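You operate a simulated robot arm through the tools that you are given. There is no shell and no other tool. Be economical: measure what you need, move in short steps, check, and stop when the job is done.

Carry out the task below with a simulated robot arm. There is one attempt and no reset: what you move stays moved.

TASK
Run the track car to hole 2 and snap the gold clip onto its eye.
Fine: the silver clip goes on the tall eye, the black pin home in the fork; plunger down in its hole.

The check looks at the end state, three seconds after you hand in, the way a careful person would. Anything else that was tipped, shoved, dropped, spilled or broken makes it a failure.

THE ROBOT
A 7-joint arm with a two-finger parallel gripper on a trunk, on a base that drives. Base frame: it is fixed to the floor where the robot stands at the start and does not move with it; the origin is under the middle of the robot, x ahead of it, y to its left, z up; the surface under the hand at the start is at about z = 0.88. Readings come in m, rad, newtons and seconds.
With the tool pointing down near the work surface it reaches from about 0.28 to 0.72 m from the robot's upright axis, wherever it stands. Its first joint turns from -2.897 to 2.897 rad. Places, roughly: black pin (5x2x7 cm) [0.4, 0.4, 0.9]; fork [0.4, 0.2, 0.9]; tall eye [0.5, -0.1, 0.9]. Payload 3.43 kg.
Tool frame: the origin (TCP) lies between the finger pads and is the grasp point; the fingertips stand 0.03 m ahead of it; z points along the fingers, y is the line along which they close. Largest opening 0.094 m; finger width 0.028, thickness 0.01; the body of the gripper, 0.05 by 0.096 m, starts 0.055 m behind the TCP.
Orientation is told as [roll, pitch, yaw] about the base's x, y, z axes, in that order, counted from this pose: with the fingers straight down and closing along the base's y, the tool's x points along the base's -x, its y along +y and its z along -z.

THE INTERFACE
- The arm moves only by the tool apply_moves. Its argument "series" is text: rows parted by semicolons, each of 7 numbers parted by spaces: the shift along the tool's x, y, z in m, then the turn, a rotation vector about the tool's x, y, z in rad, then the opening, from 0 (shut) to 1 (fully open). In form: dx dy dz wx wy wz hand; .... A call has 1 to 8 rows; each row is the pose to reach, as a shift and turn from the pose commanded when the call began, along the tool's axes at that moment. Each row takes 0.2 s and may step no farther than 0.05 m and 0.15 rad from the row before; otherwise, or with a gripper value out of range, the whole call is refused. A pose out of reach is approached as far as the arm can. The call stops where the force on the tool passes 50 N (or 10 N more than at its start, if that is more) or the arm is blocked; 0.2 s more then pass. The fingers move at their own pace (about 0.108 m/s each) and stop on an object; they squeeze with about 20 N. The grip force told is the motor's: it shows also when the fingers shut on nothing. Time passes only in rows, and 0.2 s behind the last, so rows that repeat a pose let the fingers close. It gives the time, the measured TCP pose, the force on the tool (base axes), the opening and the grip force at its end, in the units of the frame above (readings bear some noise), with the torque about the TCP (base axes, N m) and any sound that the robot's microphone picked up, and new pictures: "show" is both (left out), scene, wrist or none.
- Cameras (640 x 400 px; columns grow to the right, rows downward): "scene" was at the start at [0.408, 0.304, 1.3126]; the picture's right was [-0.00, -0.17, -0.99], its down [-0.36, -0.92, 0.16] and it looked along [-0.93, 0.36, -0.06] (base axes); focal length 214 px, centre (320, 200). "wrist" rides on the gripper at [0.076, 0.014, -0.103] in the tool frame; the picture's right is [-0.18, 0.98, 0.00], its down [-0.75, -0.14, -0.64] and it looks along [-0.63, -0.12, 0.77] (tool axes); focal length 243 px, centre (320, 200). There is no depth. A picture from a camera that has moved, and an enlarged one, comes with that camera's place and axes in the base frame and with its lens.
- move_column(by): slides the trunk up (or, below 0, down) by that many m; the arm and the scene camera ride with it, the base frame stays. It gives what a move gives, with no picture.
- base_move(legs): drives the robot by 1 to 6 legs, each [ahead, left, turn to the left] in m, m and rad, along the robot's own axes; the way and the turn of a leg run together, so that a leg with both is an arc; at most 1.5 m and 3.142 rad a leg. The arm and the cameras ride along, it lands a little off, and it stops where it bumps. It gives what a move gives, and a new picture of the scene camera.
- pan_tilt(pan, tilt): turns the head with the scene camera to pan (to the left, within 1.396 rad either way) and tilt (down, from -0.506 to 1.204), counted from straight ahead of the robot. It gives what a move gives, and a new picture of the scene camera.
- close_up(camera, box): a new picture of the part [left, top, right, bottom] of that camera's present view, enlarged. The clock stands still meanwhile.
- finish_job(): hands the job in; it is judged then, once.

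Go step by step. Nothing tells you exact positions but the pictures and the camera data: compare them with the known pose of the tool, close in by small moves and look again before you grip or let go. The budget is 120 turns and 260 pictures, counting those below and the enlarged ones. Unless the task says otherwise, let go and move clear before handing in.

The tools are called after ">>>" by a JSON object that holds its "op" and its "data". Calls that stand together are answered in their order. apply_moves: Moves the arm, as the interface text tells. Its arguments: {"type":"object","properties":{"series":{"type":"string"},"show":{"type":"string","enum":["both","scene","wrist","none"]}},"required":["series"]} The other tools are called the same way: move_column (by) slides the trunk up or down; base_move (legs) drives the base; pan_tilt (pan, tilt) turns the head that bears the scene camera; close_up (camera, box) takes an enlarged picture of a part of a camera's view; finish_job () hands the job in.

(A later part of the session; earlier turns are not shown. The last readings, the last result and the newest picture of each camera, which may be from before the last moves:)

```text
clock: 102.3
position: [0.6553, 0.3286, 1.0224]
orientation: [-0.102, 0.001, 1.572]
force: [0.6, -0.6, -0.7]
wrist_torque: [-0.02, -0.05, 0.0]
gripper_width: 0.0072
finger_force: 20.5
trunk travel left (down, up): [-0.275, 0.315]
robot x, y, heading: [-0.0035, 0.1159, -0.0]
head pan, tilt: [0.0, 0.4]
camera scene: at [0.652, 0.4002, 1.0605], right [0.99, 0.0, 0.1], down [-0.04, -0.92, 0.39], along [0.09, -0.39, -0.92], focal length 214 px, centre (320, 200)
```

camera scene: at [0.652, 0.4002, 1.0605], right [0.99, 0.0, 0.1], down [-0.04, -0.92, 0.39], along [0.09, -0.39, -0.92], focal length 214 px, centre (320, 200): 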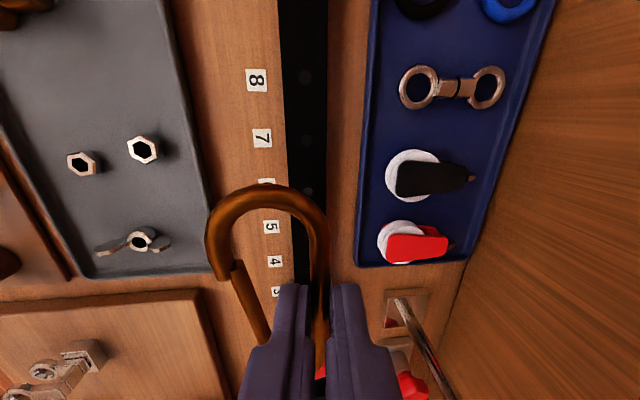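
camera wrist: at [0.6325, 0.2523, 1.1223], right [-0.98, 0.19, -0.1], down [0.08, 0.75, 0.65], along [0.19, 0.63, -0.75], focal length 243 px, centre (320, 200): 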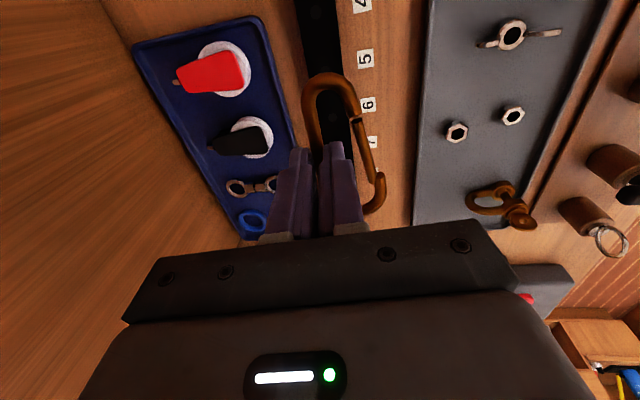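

>>> {"op": "apply_moves", "data": {"series": "0 0.0005 0.04 0 0 0 0;0.001 0.0015 0.075 0 0 0 0;0.001 0.0019 0.088 0 0 0 0;0.001 0.0019 0.092 0 0 0 0", "show": "none"}}

>>> {"op": "close_up", "data": {"camera": "scene", "box": [220, 180, 420, 380]}}

```text
clock: 103.3
position: [0.6628, 0.3285, 0.9303]
orientation: [-0.102, -0.002, 1.569]
force: [-0.3, 0.6, 3.9]
wrist_torque: [0.22, -0.03, 0.04]
gripper_width: 0.0072
finger_force: 20.0
trunk travel left (down, up): [-0.275, 0.315]
robot x, y, heading: [-0.0009, 0.119, 0.003]
head pan, tilt: [0.0, 0.4]
```

```text
2.00 times, centred on (320, 280) of scene
camera zoom: at [0.6594, 0.3998, 0.9694], right [0.99, 0.0, 0.1], down [-0.04, -0.92, 0.39], along [0.09, -0.39, -0.92], focal length 429 px, centre (320, 40)
```

zoom: 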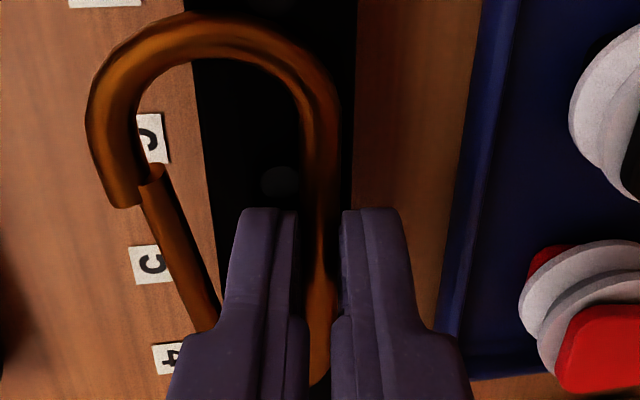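

>>> {"op": "apply_moves", "data": {"series": "0 0 -0.0005 0 0 0 0.18;0 0 -0.0005 0 0 0 0.18;-0.007 0 -0.0005 0 0 0 0.18;-0.014 0 -0.0005 0 0 0 0.18;-0.02 0 0 0 0 0 0.18;-0.02 0 0.001 0 0 0 0.18", "show": "none"}}

>>> {"op": "close_up", "data": {"camera": "scene", "box": [220, 180, 420, 380]}}

```text
clock: 104.7
position: [0.6649, 0.3478, 0.9298]
orientation: [-0.103, -0.002, 1.567]
force: [0.6, -6.2, 12.7]
wrist_torque: [-0.21, 0.25, 0.08]
gripper_width: 0.0167
finger_force: 0.2
trunk travel left (down, up): [-0.275, 0.315]
robot x, y, heading: [-0.0034, 0.118, -0.001]
head pan, tilt: [0.0, 0.4]
```

```text
2.00 times, centred on (320, 280) of scene
camera zoom: at [0.6593, 0.4189, 0.9685], right [0.99, 0.0, 0.1], down [-0.04, -0.92, 0.39], along [0.09, -0.39, -0.92], focal length 429 px, centre (320, 40)
```

zoom: 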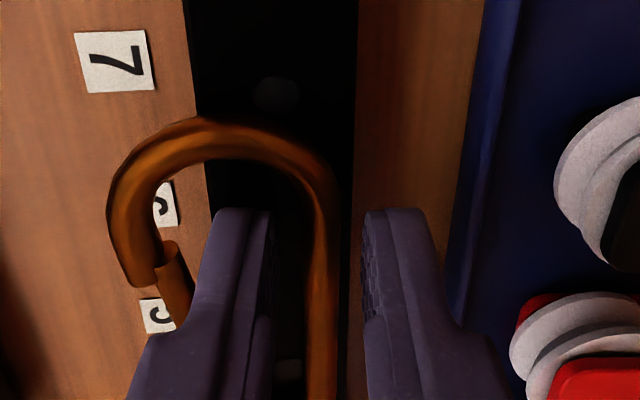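

>>> {"op": "apply_moves", "data": {"series": "0 0 0 0 0 0 0.05;0 0 0 0 0 0 0;0 0 0 0 0 0 0;0 0 -0.01 0 0 0 0;0 0 -0.03 0 0 0 0;0 0 -0.06 0 0 0 0", "show": "wrist"}}

>>> {"op": "close_up", "data": {"camera": "wrist", "box": [240, 20, 440, 220]}}

```text
clock: 106.1
position: [0.6565, 0.348, 0.987]
orientation: [-0.1, 0.001, 1.567]
force: [-0.7, 0.4, -0.6]
wrist_torque: [-0.03, -0.01, -0.01]
gripper_width: 0.0083
finger_force: 19.9
trunk travel left (down, up): [-0.275, 0.315]
robot x, y, heading: [-0.0017, 0.1214, -0.004]
head pan, tilt: [0.0, 0.4]
camera wrist: at [0.6324, 0.2717, 1.0885], right [-0.98, 0.19, -0.1], down [0.08, 0.75, 0.65], along [0.2, 0.63, -0.75], focal length 243 px, centre (320, 200)
```

wrist: 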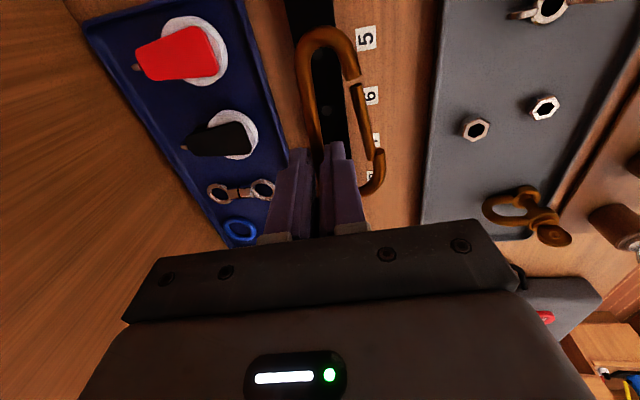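

```text
2.00 times, centred on (340, 120) of wrist
camera zoom: at [0.6324, 0.2717, 1.0885], right [-0.98, 0.19, -0.1], down [0.08, 0.75, 0.65], along [0.2, 0.63, -0.75], focal length 485 px, centre (280, 360)
```

zoom: 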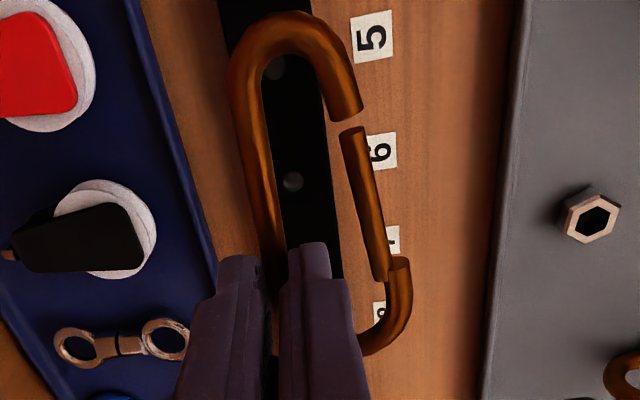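

Grip is now well back from the nose. Tilting forward and returning over the eye.

>>> {"op": "apply_moves", "data": {"series": "0 -0.004 -0.025 0.13 0 0 0;0.01 -0.008 -0.035 0.26 0 0 0;0.025 -0.012 -0.038 0.39 0 0 0;0.04 -0.014 -0.036 0.52 0 0 0;0.057 -0.0147 -0.034 0.65 0 0 0;0.073 -0.0147 -0.0317 0.8 0 0 0", "show": "none"}}

>>> {"op": "pan_tilt", "data": {"pan": 0.3, "tilt": 0.9}}

>>> {"op": "close_up", "data": {"camera": "wrist", "box": [240, 0, 460, 200]}}

```text
clock: 107.5
position: [0.6679, 0.2769, 1.0233]
orientation: [-0.902, 0.0, 1.568]
force: [0.3, -0.4, 0.0]
wrist_torque: [0.02, 0.03, 0.01]
gripper_width: 0.0081
finger_force: 20.0
trunk travel left (down, up): [-0.275, 0.315]
robot x, y, heading: [0.0008, 0.122, 0.001]
head pan, tilt: [0.0, 0.4]
```

```text
clock: 108.4
position: [0.6675, 0.2769, 1.0222]
orientation: [-0.898, 0.001, 1.57]
force: [0.4, -0.3, -1.5]
wrist_torque: [0.03, 0.02, -0.03]
gripper_width: 0.0081
finger_force: 20.3
trunk travel left (down, up): [-0.275, 0.315]
robot x, y, heading: [-0.0043, 0.1165, -0.003]
head pan, tilt: [0.3, 0.901]
camera scene: at [0.6079, 0.3048, 1.0415], right [0.83, 0.0, 0.56], down [-0.44, -0.62, 0.65], along [0.35, -0.78, -0.51], focal length 214 px, centre (320, 200)
```

scene: 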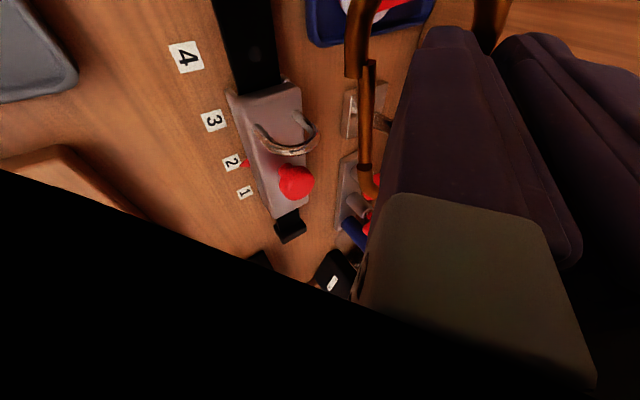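

```text
2.00 times, centred on (350, 100) of wrist
camera zoom: at [0.5785, 0.1999, 1.0738], right [-0.61, 0.19, -0.77], down [-0.41, 0.75, 0.51], along [0.68, 0.63, -0.38], focal length 485 px, centre (260, 400)
```

zoom: 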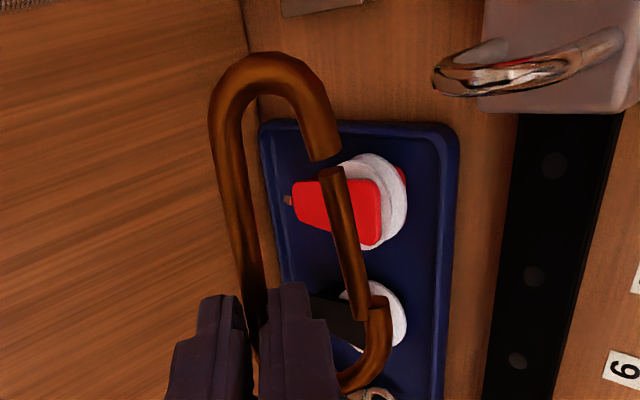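

>>> {"op": "apply_moves", "data": {"series": "0.0244 0.0 0.0 0 0 0 0;0.0244 0.009 0.007 0 0 0 0;0.0244 0.0164 0.0136 0 0 0 0", "show": "none"}}

>>> {"op": "close_up", "data": {"camera": "wrist", "box": [240, 0, 460, 200]}}

```text
clock: 109.2
position: [0.6706, 0.251, 0.9992]
orientation: [-0.9, 0.001, 1.569]
force: [-0.4, 0.4, 0.1]
wrist_torque: [0.02, -0.02, 0.0]
gripper_width: 0.0081
finger_force: 20.1
trunk travel left (down, up): [-0.275, 0.315]
robot x, y, heading: [0.0008, 0.1153, 0.0]
head pan, tilt: [0.3, 0.901]
```

```text
2.00 times, centred on (350, 100) of wrist
camera zoom: at [0.5798, 0.1751, 1.0523], right [-0.61, 0.19, -0.77], down [-0.41, 0.75, 0.51], along [0.68, 0.63, -0.38], focal length 485 px, centre (260, 400)
```

zoom: 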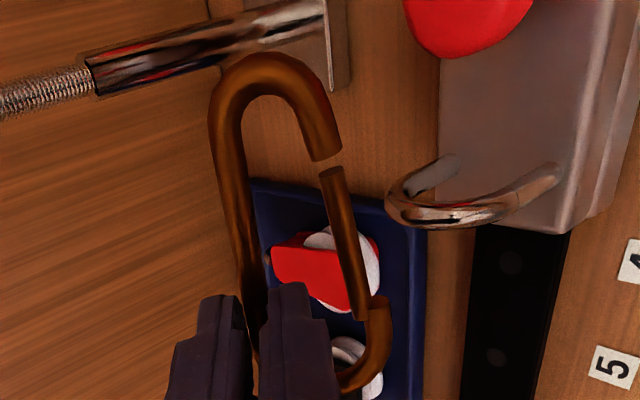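

>>> {"op": "apply_moves", "data": {"series": "0 0.009 0 0 0 0 0;0 0.016 0 0 0 0 0;0 0.022 0 0 0 0 0;0 0.026 0 0 0 0 0", "show": "none"}}

>>> {"op": "close_up", "data": {"camera": "wrist", "box": [240, 0, 460, 200]}}

>>> {"op": "close_up", "data": {"camera": "scene", "box": [220, 20, 440, 220]}}

```text
clock: 110.2
position: [0.6561, 0.2492, 0.9855]
orientation: [-0.909, -0.003, 1.569]
force: [22.3, 1.5, 31.1]
wrist_torque: [-0.79, -0.95, 0.57]
gripper_width: 0.0091
finger_force: 19.9
trunk travel left (down, up): [-0.275, 0.315]
robot x, y, heading: [0.0022, 0.1189, -0.003]
head pan, tilt: [0.3, 0.901]
```

```text
2.00 times, centred on (350, 100) of wrist
camera zoom: at [0.5666, 0.1743, 1.0357], right [-0.6, 0.19, -0.78], down [-0.42, 0.75, 0.51], along [0.68, 0.63, -0.38], focal length 485 px, centre (260, 400)
```

zoom: 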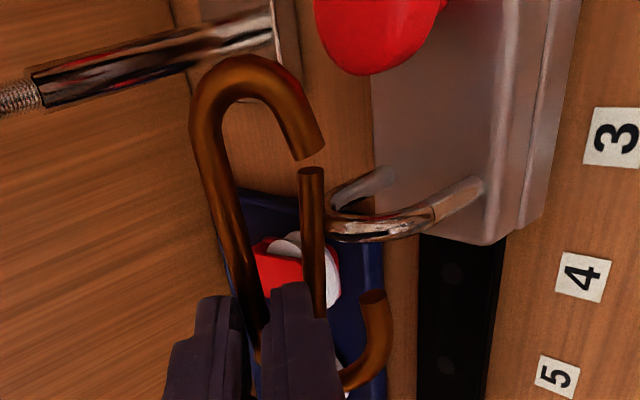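

```text
2.00 times, centred on (330, 120) of scene
camera zoom: at [0.5961, 0.2792, 1.0039], right [0.82, 0.0, 0.57], down [-0.45, -0.62, 0.64], along [0.35, -0.78, -0.51], focal length 429 px, centre (300, 360)
```

zoom: 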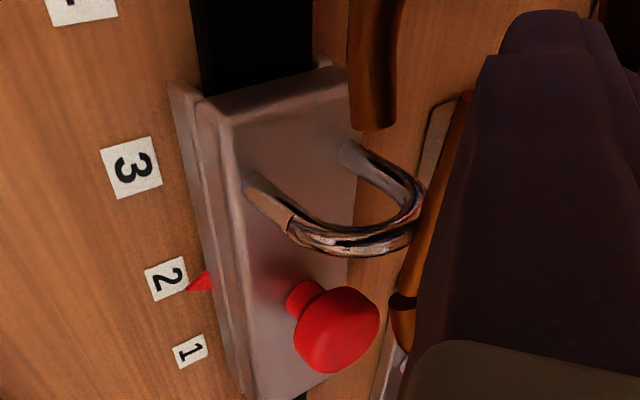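

Now I see it: the gate is hinged at the narrow end and opens at the wide (collar) end. I'll back out, set it on the track again and regrip near the narrow end so the wide end is free.

>>> {"op": "apply_moves", "data": {"series": "0 -0.022 0 0 0 0 0;-0.01 -0.038 -0.005 -0.1 0 0 0;-0.035 -0.038 -0.015 -0.24 0 0 0;-0.06 -0.034 -0.02 -0.38 0 0 0;-0.082 -0.03 -0.021 -0.52 0 0 0;-0.099 -0.0273 -0.021 -0.66 0 0 0;-0.099 -0.0273 -0.021 -0.8 0 0 0", "show": "none"}}

>>> {"op": "pan_tilt", "data": {"pan": 0, "tilt": 0.4}}

```text
clock: 111.8
position: [0.6559, 0.3494, 1.0135]
orientation: [-0.099, -0.001, 1.568]
force: [0.6, 1.1, -0.7]
wrist_torque: [0.0, 0.0, -0.01]
gripper_width: 0.0077
finger_force: 19.6
trunk travel left (down, up): [-0.275, 0.315]
robot x, y, heading: [0.003, 0.1165, 0.003]
head pan, tilt: [0.3, 0.901]
```

```text
clock: 112.7
position: [0.6554, 0.3498, 1.0141]
orientation: [-0.101, -0.002, 1.57]
force: [0.4, 0.1, -0.6]
wrist_torque: [0.0, -0.03, -0.02]
gripper_width: 0.008
finger_force: 20.3
trunk travel left (down, up): [-0.275, 0.315]
robot x, y, heading: [-0.006, 0.121, -0.0]
head pan, tilt: [0.0, 0.4]
camera scene: at [0.6506, 0.4212, 1.0524], right [0.99, 0.0, 0.1], down [-0.04, -0.92, 0.39], along [0.09, -0.39, -0.92], focal length 214 px, centre (320, 200)
```

scene: 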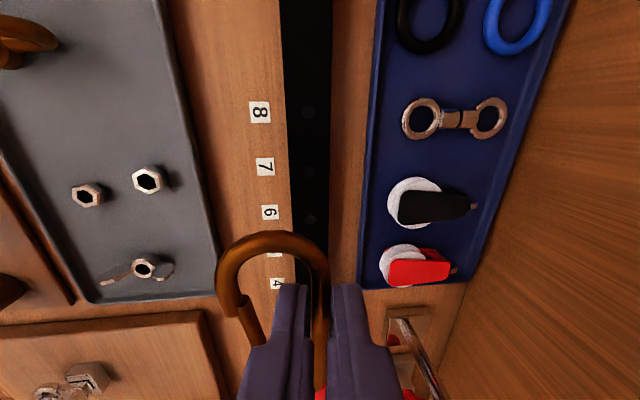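

>>> {"op": "apply_moves", "data": {"series": "-0.01 0 0.04 0 0 0 0;-0.01 0.001 0.07 0 0 0 0;-0.01 0.001 0.084 0 0 0 0;-0.01 0.001 0.084 0 0 0 0.18;0.002 0.001 0.084 0 0 0 0.18;0.014 0.001 0.084 0 0 0 0.18;0.025 0.001 0.084 0 0 0 0.18;0.025 0.001 0.0855 0 0 0 0.18", "show": "wrist"}}

>>> {"op": "close_up", "data": {"camera": "scene", "box": [220, 180, 420, 380]}}

>>> {"op": "close_up", "data": {"camera": "wrist", "box": [240, 20, 440, 220]}}

```text
clock: 114.5
position: [0.662, 0.3252, 0.9292]
orientation: [-0.104, 0.001, 1.567]
force: [0.6, -0.5, 7.9]
wrist_torque: [-0.04, 0.13, 0.02]
gripper_width: 0.0168
finger_force: 0.0
trunk travel left (down, up): [-0.275, 0.315]
robot x, y, heading: [0.0, 0.1192, 0.004]
head pan, tilt: [0.0, 0.4]
camera wrist: at [0.6368, 0.2487, 1.0301], right [-0.98, 0.19, -0.1], down [0.08, 0.75, 0.65], along [0.2, 0.63, -0.75], focal length 243 px, centre (320, 200)
```

wrist: 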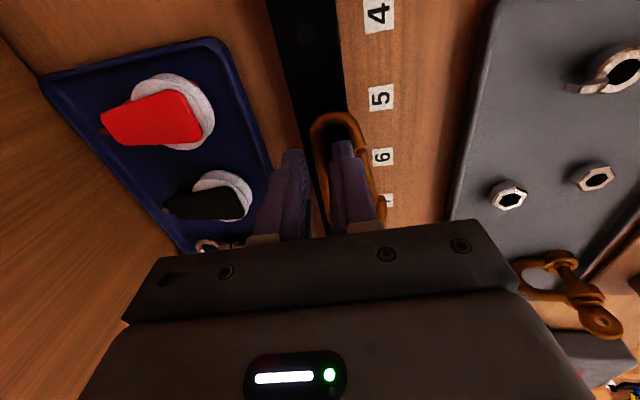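

```text
2.00 times, centred on (320, 280) of scene
camera zoom: at [0.6572, 0.3966, 0.9685], right [0.99, 0.0, 0.1], down [-0.04, -0.92, 0.39], along [0.09, -0.39, -0.92], focal length 429 px, centre (320, 40)
```

zoom: 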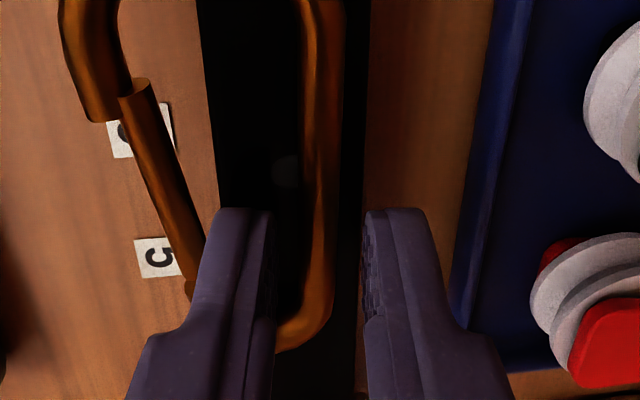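

```text
2.00 times, centred on (340, 120) of wrist
camera zoom: at [0.6368, 0.2487, 1.0301], right [-0.98, 0.19, -0.1], down [0.08, 0.75, 0.65], along [0.2, 0.63, -0.75], focal length 485 px, centre (280, 360)
```

zoom: 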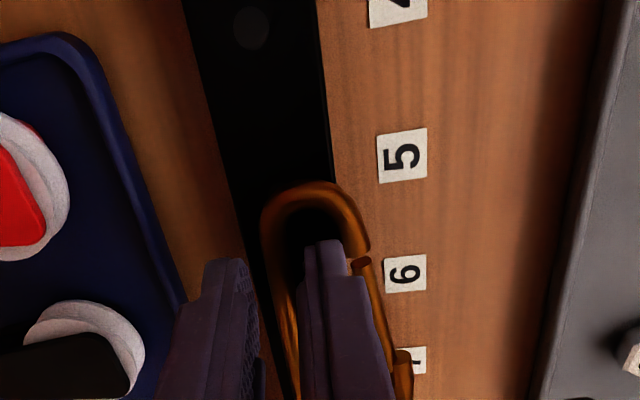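

>>> {"op": "apply_moves", "data": {"series": "-0.001 0 0 0 0 0 0.05;-0.001 0 0 0 0 0 0;-0.001 0 0 0 0 0 0;-0.001 0 -0.01 0 0 0 0;-0.001 0 -0.03 0 0 0 0;-0.001 0.003 -0.07 0 0 0 0", "show": "both"}}

>>> {"op": "close_up", "data": {"camera": "wrist", "box": [240, 40, 440, 240]}}

>>> {"op": "close_up", "data": {"camera": "scene", "box": [180, 100, 420, 380]}}

```text
clock: 115.9
position: [0.6512, 0.3249, 0.999]
orientation: [-0.101, 0.0, 1.57]
force: [0.3, 1.0, 0.4]
wrist_torque: [-0.01, 0.0, -0.01]
gripper_width: 0.0072
finger_force: 19.4
trunk travel left (down, up): [-0.275, 0.315]
robot x, y, heading: [-0.0014, 0.1203, -0.004]
head pan, tilt: [0.0, 0.4]
camera scene: at [0.6472, 0.3969, 1.0372], right [0.99, 0.0, 0.1], down [-0.04, -0.92, 0.39], along [0.09, -0.39, -0.92], focal length 214 px, centre (320, 200)
camera wrist: at [0.6271, 0.249, 1.0989], right [-0.98, 0.19, -0.1], down [0.08, 0.75, 0.65], along [0.2, 0.63, -0.75], focal length 243 px, centre (320, 200)
```

scene: 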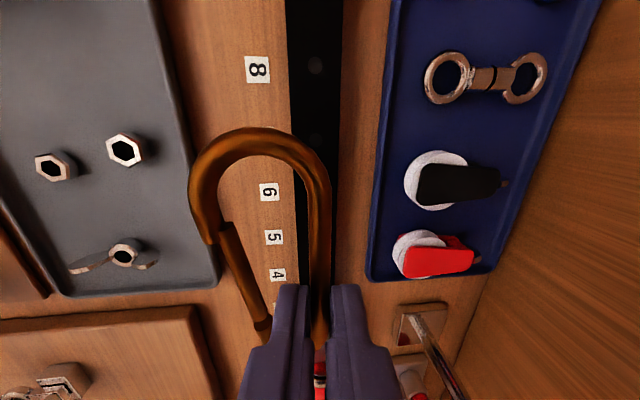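
wrist: 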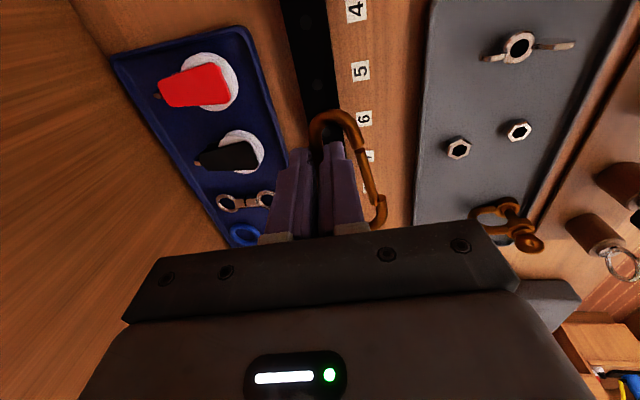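

```text
2.00 times, centred on (340, 140) of wrist
camera zoom: at [0.6271, 0.249, 1.0989], right [-0.98, 0.19, -0.1], down [0.08, 0.75, 0.65], along [0.2, 0.63, -0.75], focal length 485 px, centre (280, 320)
```

zoom: 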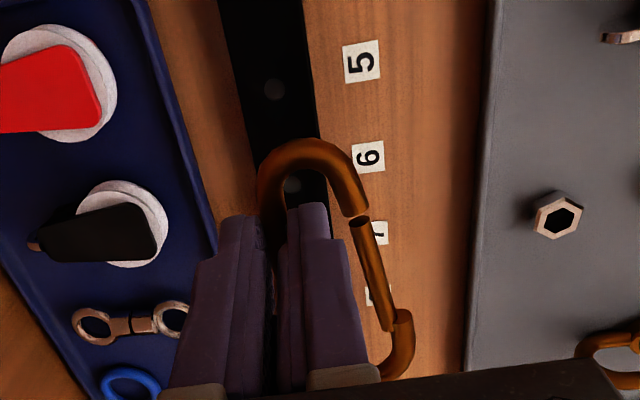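

```text
1.43 times, centred on (300, 240) of scene
camera zoom: at [0.6472, 0.3969, 1.0372], right [0.99, 0.0, 0.1], down [-0.04, -0.92, 0.39], along [0.09, -0.39, -0.92], focal length 306 px, centre (349, 143)
```

zoom: 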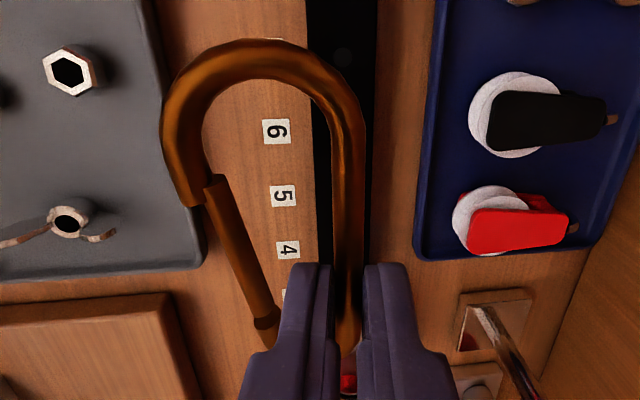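

Now the wide, opening end is free and the grip is at the narrow end. Tilting forward over the eye again.

>>> {"op": "apply_moves", "data": {"series": "0 -0.005 -0.025 0.13 0 0 0;0.008 -0.01 -0.033 0.26 0 0 0;0.02 -0.015 -0.034 0.39 0 0 0;0.032 -0.018 -0.032 0.52 0 0 0;0.044 -0.02 -0.03 0.65 0 0 0;0.055 -0.02 -0.0291 0.8 0 0 0", "show": "none"}}

>>> {"op": "apply_moves", "data": {"series": "0.02 0 0 0 0 -0.12 0;0.045 0 0 0 0 -0.25 0", "show": "wrist"}}

>>> {"op": "pan_tilt", "data": {"pan": 0.3, "tilt": 0.7}}

>>> {"op": "close_up", "data": {"camera": "wrist", "box": [240, 20, 480, 220]}}

```text
clock: 117.3
position: [0.667, 0.2701, 1.0321]
orientation: [-0.901, -0.001, 1.568]
force: [0.5, -0.1, -0.5]
wrist_torque: [0.04, 0.0, 0.01]
gripper_width: 0.0073
finger_force: 20.2
trunk travel left (down, up): [-0.275, 0.315]
robot x, y, heading: [0.0024, 0.1216, 0.003]
head pan, tilt: [0.0, 0.4]
```

```text
clock: 117.9
position: [0.6679, 0.2249, 1.0283]
orientation: [-0.884, 0.197, 1.726]
force: [-0.9, 0.7, -1.1]
wrist_torque: [0.02, -0.02, 0.0]
gripper_width: 0.0074
finger_force: 19.6
trunk travel left (down, up): [-0.275, 0.315]
robot x, y, heading: [-0.0008, 0.1229, 0.004]
head pan, tilt: [0.0, 0.4]
camera wrist: at [0.5912, 0.1468, 1.0962], right [-0.62, -0.07, -0.78], down [-0.53, 0.77, 0.36], along [0.58, 0.64, -0.51], focal length 243 px, centre (320, 200)
```

wrist: 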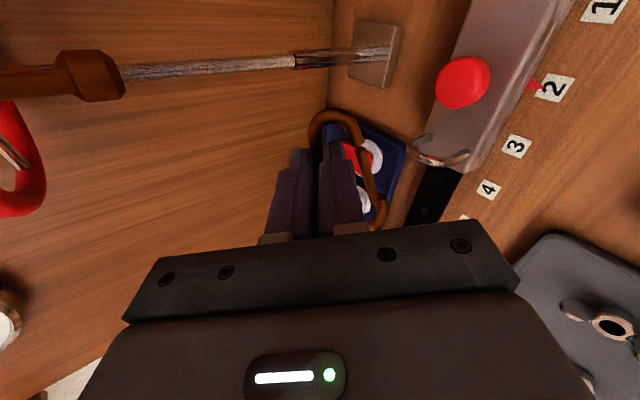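

```text
clock: 118.7
position: [0.6683, 0.2247, 1.0287]
orientation: [-0.885, 0.194, 1.726]
force: [0.7, -0.2, -1.3]
wrist_torque: [0.0, 0.01, 0.02]
gripper_width: 0.0073
finger_force: 20.1
trunk travel left (down, up): [-0.275, 0.315]
robot x, y, heading: [0.0004, 0.1193, -0.001]
head pan, tilt: [0.3, 0.7]
camera scene: at [0.6072, 0.2622, 1.0326], right [0.81, 0.23, 0.54], down [-0.25, -0.69, 0.67], along [0.53, -0.68, -0.5], focal length 214 px, centre (320, 200)
```

scene: 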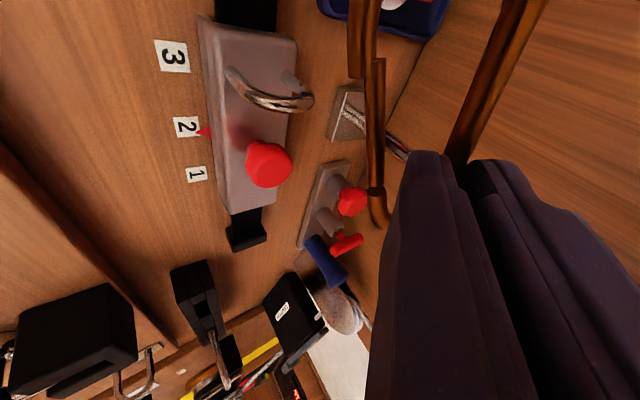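

```text
2.00 times, centred on (360, 120) of wrist
camera zoom: at [0.591, 0.1476, 1.0961], right [-0.62, -0.06, -0.78], down [-0.53, 0.77, 0.36], along [0.58, 0.64, -0.51], focal length 485 px, centre (240, 360)
```

zoom: 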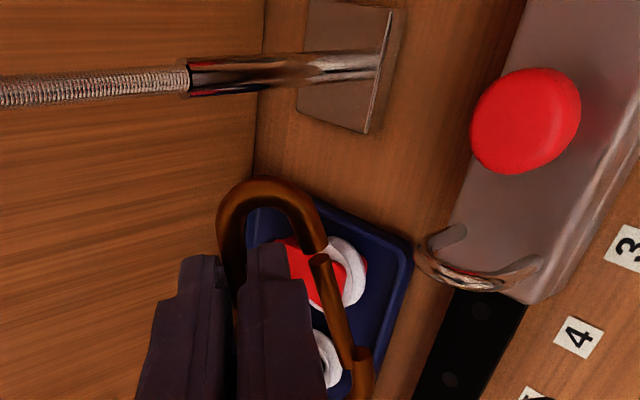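

>>> {"op": "apply_moves", "data": {"series": "0.0174 0 0.005 0 0 0 0;0.0174 0.008 0.012 0 0 0 0;0.0174 0.0162 0.0172 0 0 0 0", "show": "scene"}}

>>> {"op": "close_up", "data": {"camera": "wrist", "box": [240, 60, 480, 260]}}

>>> {"op": "close_up", "data": {"camera": "scene", "box": [200, 20, 440, 220]}}

```text
clock: 119.5
position: [0.6761, 0.2042, 1.0081]
orientation: [-0.886, 0.196, 1.726]
force: [-0.3, 0.1, -1.0]
wrist_torque: [0.0, 0.02, -0.01]
gripper_width: 0.0073
finger_force: 19.7
trunk travel left (down, up): [-0.275, 0.315]
robot x, y, heading: [0.0003, 0.1231, 0.001]
head pan, tilt: [0.3, 0.7]
camera scene: at [0.6143, 0.2417, 1.0127], right [0.81, 0.23, 0.54], down [-0.25, -0.69, 0.68], along [0.53, -0.68, -0.5], focal length 214 px, centre (320, 200)
```

scene: 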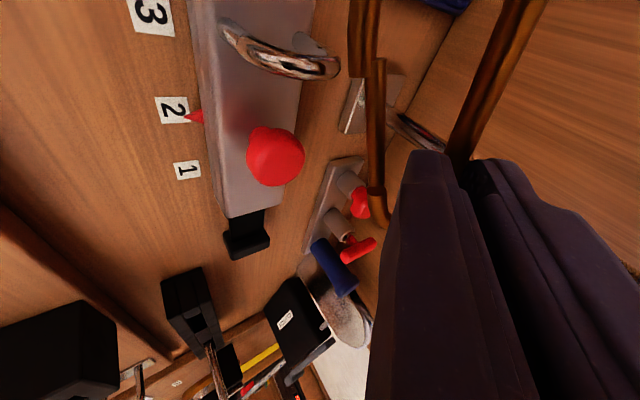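

```text
2.00 times, centred on (360, 160) of wrist
camera zoom: at [0.5981, 0.1272, 1.0763], right [-0.62, -0.06, -0.78], down [-0.53, 0.77, 0.36], along [0.58, 0.64, -0.51], focal length 485 px, centre (240, 280)
```

zoom: 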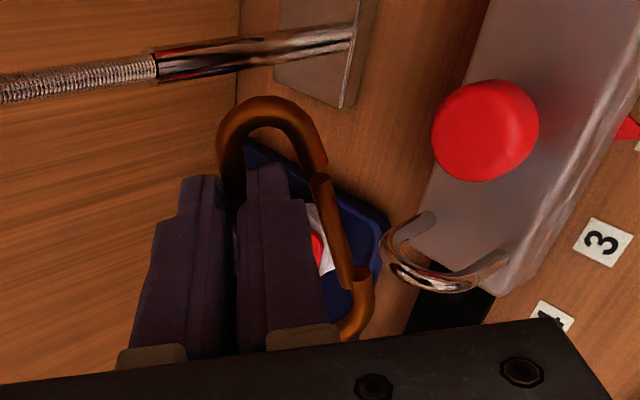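

```text
2.00 times, centred on (320, 120) of scene
camera zoom: at [0.6143, 0.2417, 1.0127], right [0.81, 0.23, 0.54], down [-0.25, -0.69, 0.68], along [0.53, -0.68, -0.5], focal length 429 px, centre (320, 360)
```

zoom: 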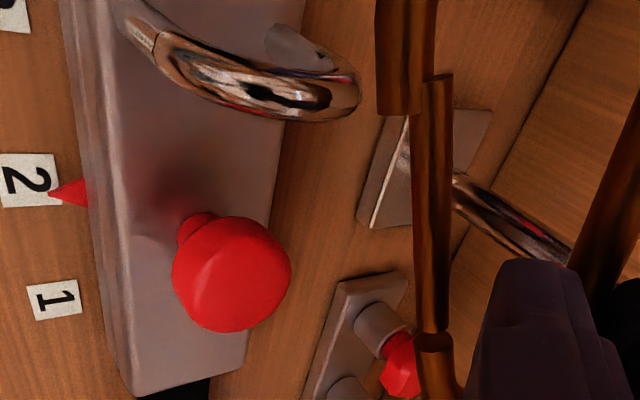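

>>> {"op": "apply_moves", "data": {"series": "0 0.01 0 0 0 0 0;0 0.018 0 0 0 0 0;0 0.024 0 0 0 0 0;0 0.028 0 0 0 0 0", "show": "none"}}

>>> {"op": "close_up", "data": {"camera": "wrist", "box": [240, 60, 480, 260]}}

>>> {"op": "close_up", "data": {"camera": "scene", "box": [200, 20, 440, 220]}}

```text
clock: 120.5
position: [0.6576, 0.1985, 0.9876]
orientation: [-0.886, 0.195, 1.725]
force: [-1.0, 0.1, 1.1]
wrist_torque: [0.07, 0.04, -0.02]
gripper_width: 0.0072
finger_force: 20.0
trunk travel left (down, up): [-0.275, 0.315]
robot x, y, heading: [-0.0022, 0.1231, 0.0]
head pan, tilt: [0.3, 0.7]
```

```text
2.00 times, centred on (360, 160) of wrist
camera zoom: at [0.5799, 0.1204, 1.0555], right [-0.62, -0.06, -0.78], down [-0.53, 0.77, 0.36], along [0.58, 0.64, -0.51], focal length 485 px, centre (240, 280)
```

zoom: 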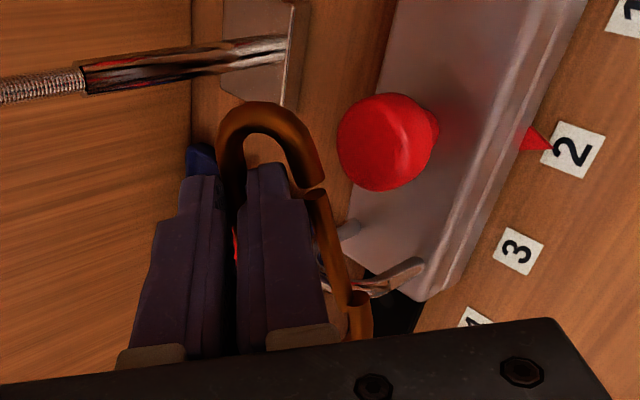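

```text
2.00 times, centred on (320, 120) of scene
camera zoom: at [0.596, 0.2349, 0.9919], right [0.81, 0.23, 0.54], down [-0.25, -0.69, 0.68], along [0.53, -0.68, -0.5], focal length 429 px, centre (320, 360)
```

zoom: 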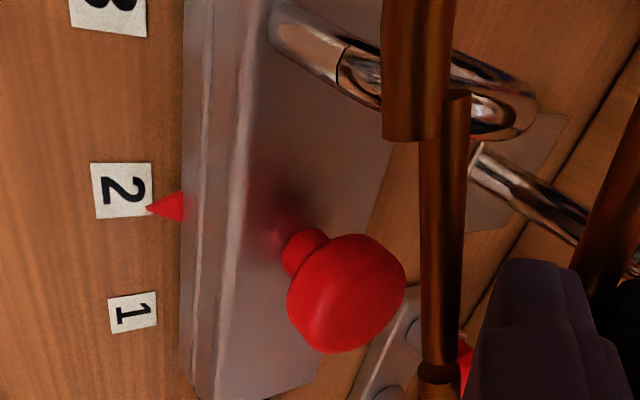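

The clip passed just in front of the arch without touching it. I'll back off, shift 8 mm deeper along the fingers and push again.

>>> {"op": "apply_moves", "data": {"series": "0 -0.014 0 0 0 0 0;0 -0.027 0 0 0 0 0;0 -0.027 0.008 0 0 0 0;0 -0.018 0.008 0 0 0 0;0 -0.01 0.008 0 0 0 0;0 -0.004 0.008 0 0 0 0", "show": "none"}}

>>> {"op": "close_up", "data": {"camera": "wrist", "box": [240, 60, 480, 260]}}

>>> {"op": "close_up", "data": {"camera": "scene", "box": [200, 20, 440, 220]}}

```text
clock: 121.9
position: [0.666, 0.1992, 0.9864]
orientation: [-0.885, 0.195, 1.727]
force: [0.0, 0.3, 2.0]
wrist_torque: [0.04, 0.05, 0.01]
gripper_width: 0.0073
finger_force: 19.8
trunk travel left (down, up): [-0.275, 0.315]
robot x, y, heading: [0.0029, 0.1227, -0.001]
head pan, tilt: [0.3, 0.7]
```

```text
2.00 times, centred on (360, 160) of wrist
camera zoom: at [0.5889, 0.1213, 1.0532], right [-0.62, -0.06, -0.78], down [-0.53, 0.77, 0.36], along [0.58, 0.64, -0.51], focal length 485 px, centre (240, 280)
```

zoom: 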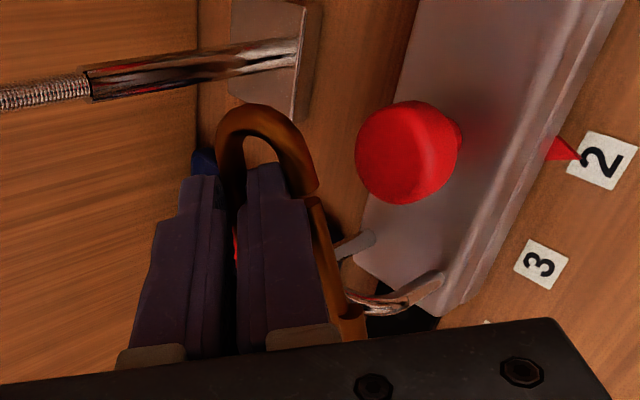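

```text
2.00 times, centred on (320, 120) of scene
camera zoom: at [0.6051, 0.2358, 0.9896], right [0.81, 0.23, 0.54], down [-0.25, -0.69, 0.68], along [0.53, -0.68, -0.5], focal length 429 px, centre (320, 360)
```

zoom: 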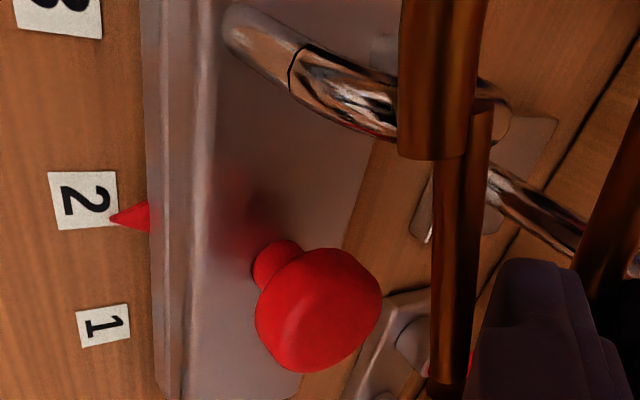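

The gate is opening on the bar with light force. Pushing a bit deeper, then sliding the clip so the bar enters the wide end.

>>> {"op": "apply_moves", "data": {"series": "0 0.003 0 0 0 0 0;0 0.006 0 0 0 0 0;0 0.008 0 0 0 0 0", "show": "none"}}

>>> {"op": "close_up", "data": {"camera": "wrist", "box": [240, 60, 480, 260]}}

>>> {"op": "close_up", "data": {"camera": "scene", "box": [200, 20, 440, 220]}}

```text
clock: 122.7
position: [0.6622, 0.197, 0.9805]
orientation: [-0.887, 0.195, 1.726]
force: [0.2, 0.8, 4.0]
wrist_torque: [0.12, 0.1, 0.04]
gripper_width: 0.0073
finger_force: 20.4
trunk travel left (down, up): [-0.275, 0.315]
robot x, y, heading: [0.0037, 0.1187, -0.002]
head pan, tilt: [0.3, 0.7]
```

```text
2.00 times, centred on (360, 160) of wrist
camera zoom: at [0.5841, 0.1198, 1.0482], right [-0.62, -0.06, -0.78], down [-0.53, 0.77, 0.36], along [0.58, 0.64, -0.51], focal length 485 px, centre (240, 280)
```

zoom: 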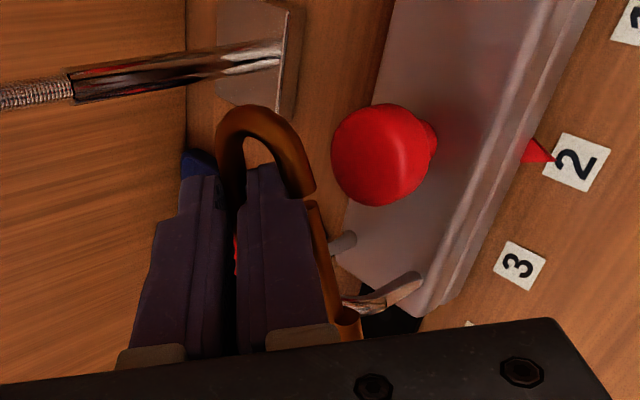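

```text
2.00 times, centred on (320, 120) of scene
camera zoom: at [0.6003, 0.2343, 0.9847], right [0.81, 0.23, 0.54], down [-0.25, -0.69, 0.67], along [0.53, -0.68, -0.5], focal length 429 px, centre (320, 360)
```

zoom: 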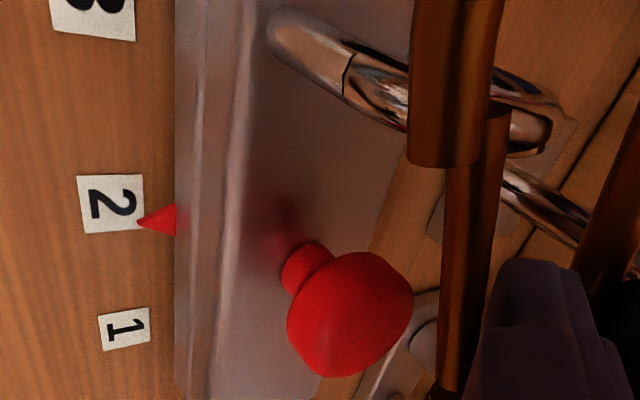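

>>> {"op": "apply_moves", "data": {"series": "0 -0.015 0 0 0 0 0;0 -0.03 0 0 0 0 0;0 -0.036 0 0 0 0 0", "show": "wrist"}}

>>> {"op": "close_up", "data": {"camera": "wrist", "box": [240, 60, 480, 260]}}

>>> {"op": "close_up", "data": {"camera": "scene", "box": [240, 0, 560, 240]}}

```text
clock: 123.5
position: [0.685, 0.2047, 1.0071]
orientation: [-0.882, 0.195, 1.725]
force: [0.0, 0.9, -0.2]
wrist_torque: [-0.01, -0.01, 0.02]
gripper_width: 0.0071
finger_force: 20.1
trunk travel left (down, up): [-0.275, 0.315]
robot x, y, heading: [-0.0011, 0.1205, 0.001]
head pan, tilt: [0.3, 0.7]
camera wrist: at [0.6063, 0.1286, 1.0755], right [-0.62, -0.06, -0.78], down [-0.53, 0.77, 0.36], along [0.58, 0.64, -0.51], focal length 243 px, centre (320, 200)
```

wrist: 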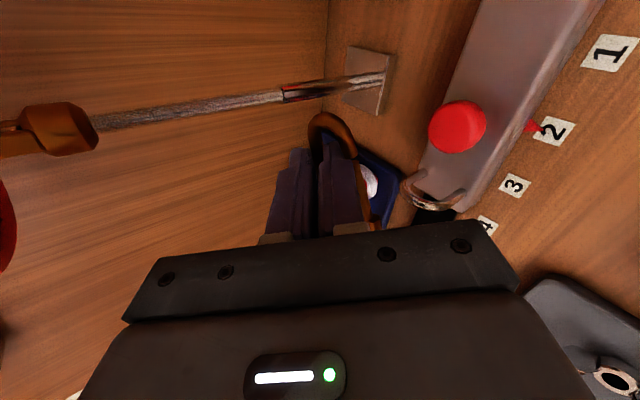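

```text
2.00 times, centred on (360, 160) of wrist
camera zoom: at [0.6063, 0.1286, 1.0755], right [-0.62, -0.06, -0.78], down [-0.53, 0.77, 0.36], along [0.58, 0.64, -0.51], focal length 485 px, centre (240, 280)
```

zoom: 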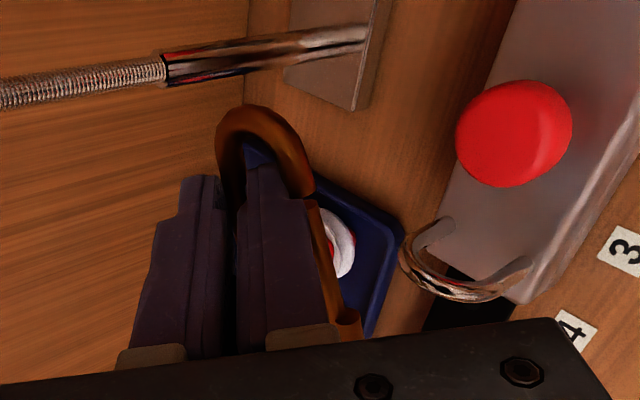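

```text
1.67 times, centred on (400, 120) of scene
camera zoom: at [0.6225, 0.2431, 1.0119], right [0.81, 0.23, 0.54], down [-0.25, -0.69, 0.68], along [0.53, -0.68, -0.5], focal length 358 px, centre (187, 333)
```

zoom: 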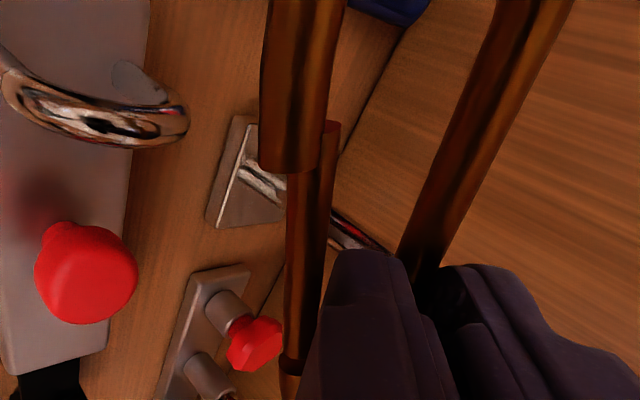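

The clip has rotated about its spine in the pads. I'll re-lay it on the track to square it up again.

>>> {"op": "apply_moves", "data": {"series": "-0.009 -0.0055 -0.0133 0 0 0 0;-0.0182 -0.011 -0.0266 0 0 0 0", "show": "none"}}

>>> {"op": "apply_moves", "data": {"series": "-0.022 -0.0055 0 0 0 0.12 0;-0.0436 -0.0111 0 0 0 0.25 0", "show": "none"}}

>>> {"op": "apply_moves", "data": {"series": "-0.012 -0.004 -0.012 -0.13 0 0 0;-0.025 0 -0.018 -0.26 0 0 0;-0.038 0.004 -0.018 -0.39 0 0 0;-0.05 0.008 -0.014 -0.52 0 0 0;-0.063 0.012 -0.009 -0.65 0 0 0;-0.075 0.0151 -0.0046 -0.8 0 0 0", "show": "none"}}

>>> {"op": "apply_moves", "data": {"series": "0 0 0.04 0 0 0 0;0 0.0012 0.07 0 0 0 0;0 0.0012 0.082 0 0 0 0", "show": "scene"}}

```text
clock: 124.1
position: [0.6662, 0.2257, 1.0301]
orientation: [-0.884, 0.195, 1.726]
force: [0.1, 0.5, -1.0]
wrist_torque: [-0.01, 0.01, -0.01]
gripper_width: 0.0071
finger_force: 20.0
trunk travel left (down, up): [-0.275, 0.315]
robot x, y, heading: [0.0018, 0.1191, 0.002]
head pan, tilt: [0.3, 0.7]
```

```text
clock: 124.7
position: [0.6684, 0.2719, 1.0288]
orientation: [-0.9, -0.004, 1.566]
force: [0.6, 0.3, -1.3]
wrist_torque: [-0.05, 0.01, 0.0]
gripper_width: 0.007
finger_force: 19.6
trunk travel left (down, up): [-0.275, 0.315]
robot x, y, heading: [-0.0034, 0.1176, 0.0]
head pan, tilt: [0.3, 0.7]
```

```text
clock: 126.1
position: [0.6535, 0.3472, 1.0202]
orientation: [-0.1, 0.0, 1.57]
force: [-1.7, 0.0, -0.3]
wrist_torque: [-0.03, 0.0, 0.01]
gripper_width: 0.0068
finger_force: 20.3
trunk travel left (down, up): [-0.275, 0.315]
robot x, y, heading: [0.0007, 0.1201, -0.0]
head pan, tilt: [0.3, 0.7]
```

```text
clock: 126.9
position: [0.6606, 0.3464, 0.9379]
orientation: [-0.102, -0.002, 1.569]
force: [-0.4, -0.4, -0.8]
wrist_torque: [0.02, -0.03, -0.01]
gripper_width: 0.0072
finger_force: 20.1
trunk travel left (down, up): [-0.275, 0.315]
robot x, y, heading: [-0.0017, 0.1204, 0.001]
head pan, tilt: [0.3, 0.7]
camera scene: at [0.6301, 0.3918, 0.9859], right [0.98, 0.0, -0.2], down [0.13, -0.77, 0.63], along [-0.15, -0.64, -0.75], focal length 214 px, centre (320, 200)
```

scene: 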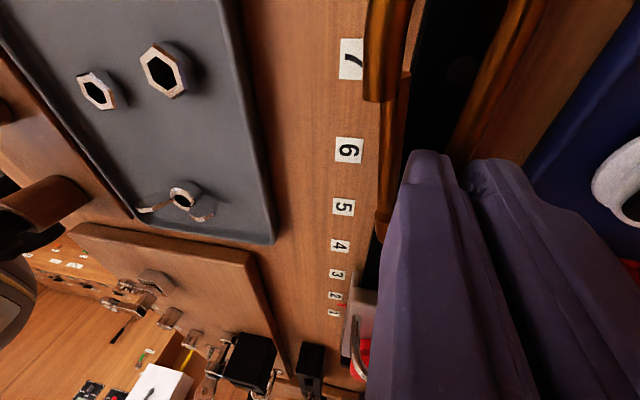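

>>> {"op": "apply_moves", "data": {"series": "0 -0.0015 0.0075 0 0 0 0;0 -0.0015 0.0075 0 0 0 0.18;0 -0.0015 0.0075 0 0 0 0.2;0 -0.0015 0.0085 0 0 0 0.2;0 -0.0015 0.0095 0 0 0 0.2;0 -0.0015 0.0095 0 0 0 0.05;0 -0.0015 0.0095 0 0 0 0;0 -0.0015 0.0095 0 0 0 0", "show": "none"}}

>>> {"op": "apply_moves", "data": {"series": "0 0 -0.01 0 0 0 0;0 0 -0.03 0 0 0 0;0 0.003 -0.07 0 0 0 0", "show": "wrist"}}

```text
clock: 128.7
position: [0.6643, 0.3452, 0.9308]
orientation: [-0.102, 0.0, 1.568]
force: [-0.1, 1.1, 2.8]
wrist_torque: [-0.01, 0.06, -0.02]
gripper_width: 0.0073
finger_force: 20.2
trunk travel left (down, up): [-0.275, 0.315]
robot x, y, heading: [-0.0014, 0.1203, -0.002]
head pan, tilt: [0.3, 0.7]
```

```text
clock: 129.5
position: [0.6541, 0.3465, 0.9973]
orientation: [-0.101, 0.001, 1.568]
force: [-0.4, -0.2, -1.0]
wrist_torque: [-0.05, 0.01, 0.01]
gripper_width: 0.0072
finger_force: 20.2
trunk travel left (down, up): [-0.275, 0.315]
robot x, y, heading: [-0.0001, 0.1206, -0.0]
head pan, tilt: [0.3, 0.7]
camera wrist: at [0.6293, 0.2702, 1.0978], right [-0.98, 0.19, -0.1], down [0.08, 0.75, 0.65], along [0.2, 0.63, -0.75], focal length 243 px, centre (320, 200)
```

wrist: 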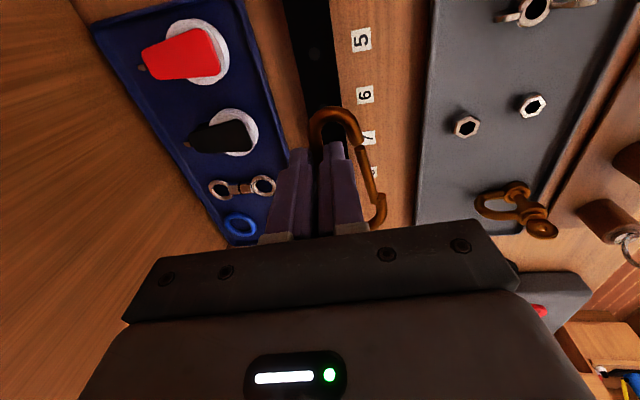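

Squared up again. This time I'll meet the arch on its far shoulder so the push stays in the clip's plane. Tilting and staging.

>>> {"op": "apply_moves", "data": {"series": "0 -0.004 -0.025 0.13 0 0 0;0.012 -0.008 -0.034 0.26 0 0 0;0.028 -0.012 -0.035 0.39 0 0 0;0.045 -0.015 -0.033 0.52 0 0 0;0.061 -0.0172 -0.032 0.65 0 0 0;0.0765 -0.0172 -0.0314 0.8 0 0 0", "show": "none"}}

>>> {"op": "apply_moves", "data": {"series": "0.022 0 0 0 0 -0.12 0;0.045 0 0 0 0 -0.25 0", "show": "none"}}

```text
clock: 130.9
position: [0.6666, 0.2693, 1.0318]
orientation: [-0.902, 0.0, 1.568]
force: [-0.3, 0.0, -0.8]
wrist_torque: [0.0, 0.0, 0.01]
gripper_width: 0.0073
finger_force: 19.9
trunk travel left (down, up): [-0.275, 0.315]
robot x, y, heading: [-0.0023, 0.1194, 0.002]
head pan, tilt: [0.3, 0.7]
```

```text
clock: 131.5
position: [0.6665, 0.2227, 1.0308]
orientation: [-0.885, 0.197, 1.726]
force: [-1.0, -1.4, -0.9]
wrist_torque: [-0.02, 0.01, 0.01]
gripper_width: 0.0071
finger_force: 20.2
trunk travel left (down, up): [-0.275, 0.315]
robot x, y, heading: [-0.0003, 0.1193, 0.001]
head pan, tilt: [0.3, 0.7]
```

>>> {"op": "apply_moves", "data": {"series": "0.0153 0 0.016 0 0 0 0;0.0153 0.005 0.0318 0 0 0 0;0.0153 0.0161 0.0318 0 0 0 0;0.0153 0.027 0.0318 0 0 0 0;0.0153 0.034 0.0318 0 0 0 0;0.0153 0.040 0.0318 0 0 0 0", "show": "none"}}

>>> {"op": "close_up", "data": {"camera": "wrist", "box": [240, 60, 480, 260]}}

>>> {"op": "close_up", "data": {"camera": "scene", "box": [200, 0, 440, 200]}}

```text
clock: 132.9
position: [0.6678, 0.1977, 0.9816]
orientation: [-0.882, 0.198, 1.727]
force: [1.9, -0.1, 0.2]
wrist_torque: [-0.01, -0.11, -0.08]
gripper_width: 0.0073
finger_force: 19.8
trunk travel left (down, up): [-0.275, 0.315]
robot x, y, heading: [0.0003, 0.1225, 0.002]
head pan, tilt: [0.3, 0.7]
```

```text
2.00 times, centred on (360, 160) of wrist
camera zoom: at [0.5918, 0.1221, 1.0504], right [-0.62, -0.06, -0.78], down [-0.53, 0.77, 0.36], along [0.58, 0.64, -0.51], focal length 485 px, centre (240, 280)
```

zoom: 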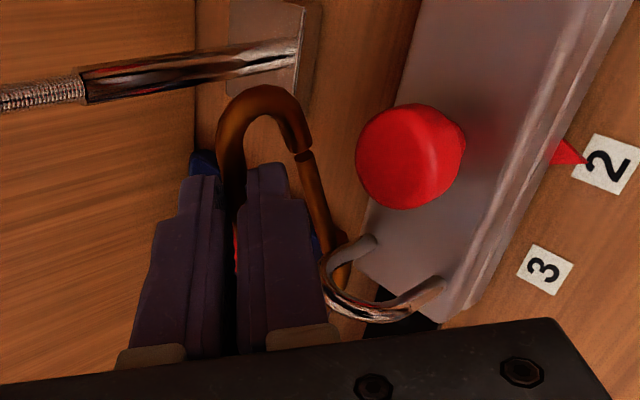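

```text
2.00 times, centred on (320, 100) of scene
camera zoom: at [0.6079, 0.2365, 0.9867], right [0.81, 0.23, 0.54], down [-0.25, -0.69, 0.68], along [0.53, -0.68, -0.5], focal length 429 px, centre (320, 400)
```

zoom: 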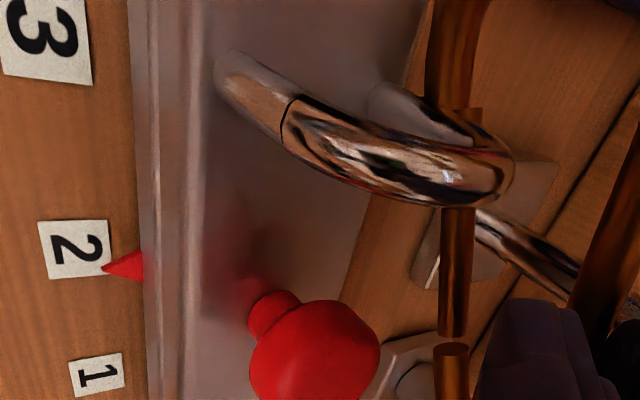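

The arch now appears to pass through the loop. I'll tug back gently to test whether the clip is captive.

>>> {"op": "apply_moves", "data": {"series": "0 -0.005 0 0 0 0 0;0 -0.009 0 0 0 0 0;0 -0.012 0 0 0 0 0", "show": "none"}}

>>> {"op": "close_up", "data": {"camera": "scene", "box": [200, 0, 440, 200]}}

```text
clock: 133.7
position: [0.676, 0.2019, 0.9927]
orientation: [-0.886, 0.194, 1.727]
force: [-0.1, 0.3, -1.1]
wrist_torque: [-0.01, -0.01, 0.03]
gripper_width: 0.0072
finger_force: 20.3
trunk travel left (down, up): [-0.275, 0.315]
robot x, y, heading: [0.0001, 0.1203, -0.002]
head pan, tilt: [0.3, 0.7]
```

```text
2.00 times, centred on (320, 100) of scene
camera zoom: at [0.6155, 0.24, 0.9966], right [0.81, 0.23, 0.54], down [-0.25, -0.69, 0.68], along [0.53, -0.68, -0.5], focal length 429 px, centre (320, 400)
```

zoom: 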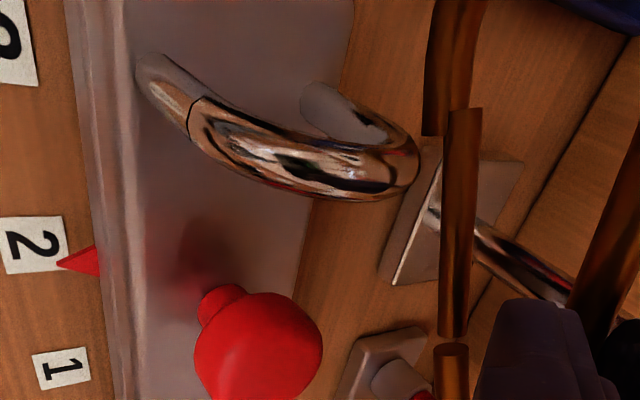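

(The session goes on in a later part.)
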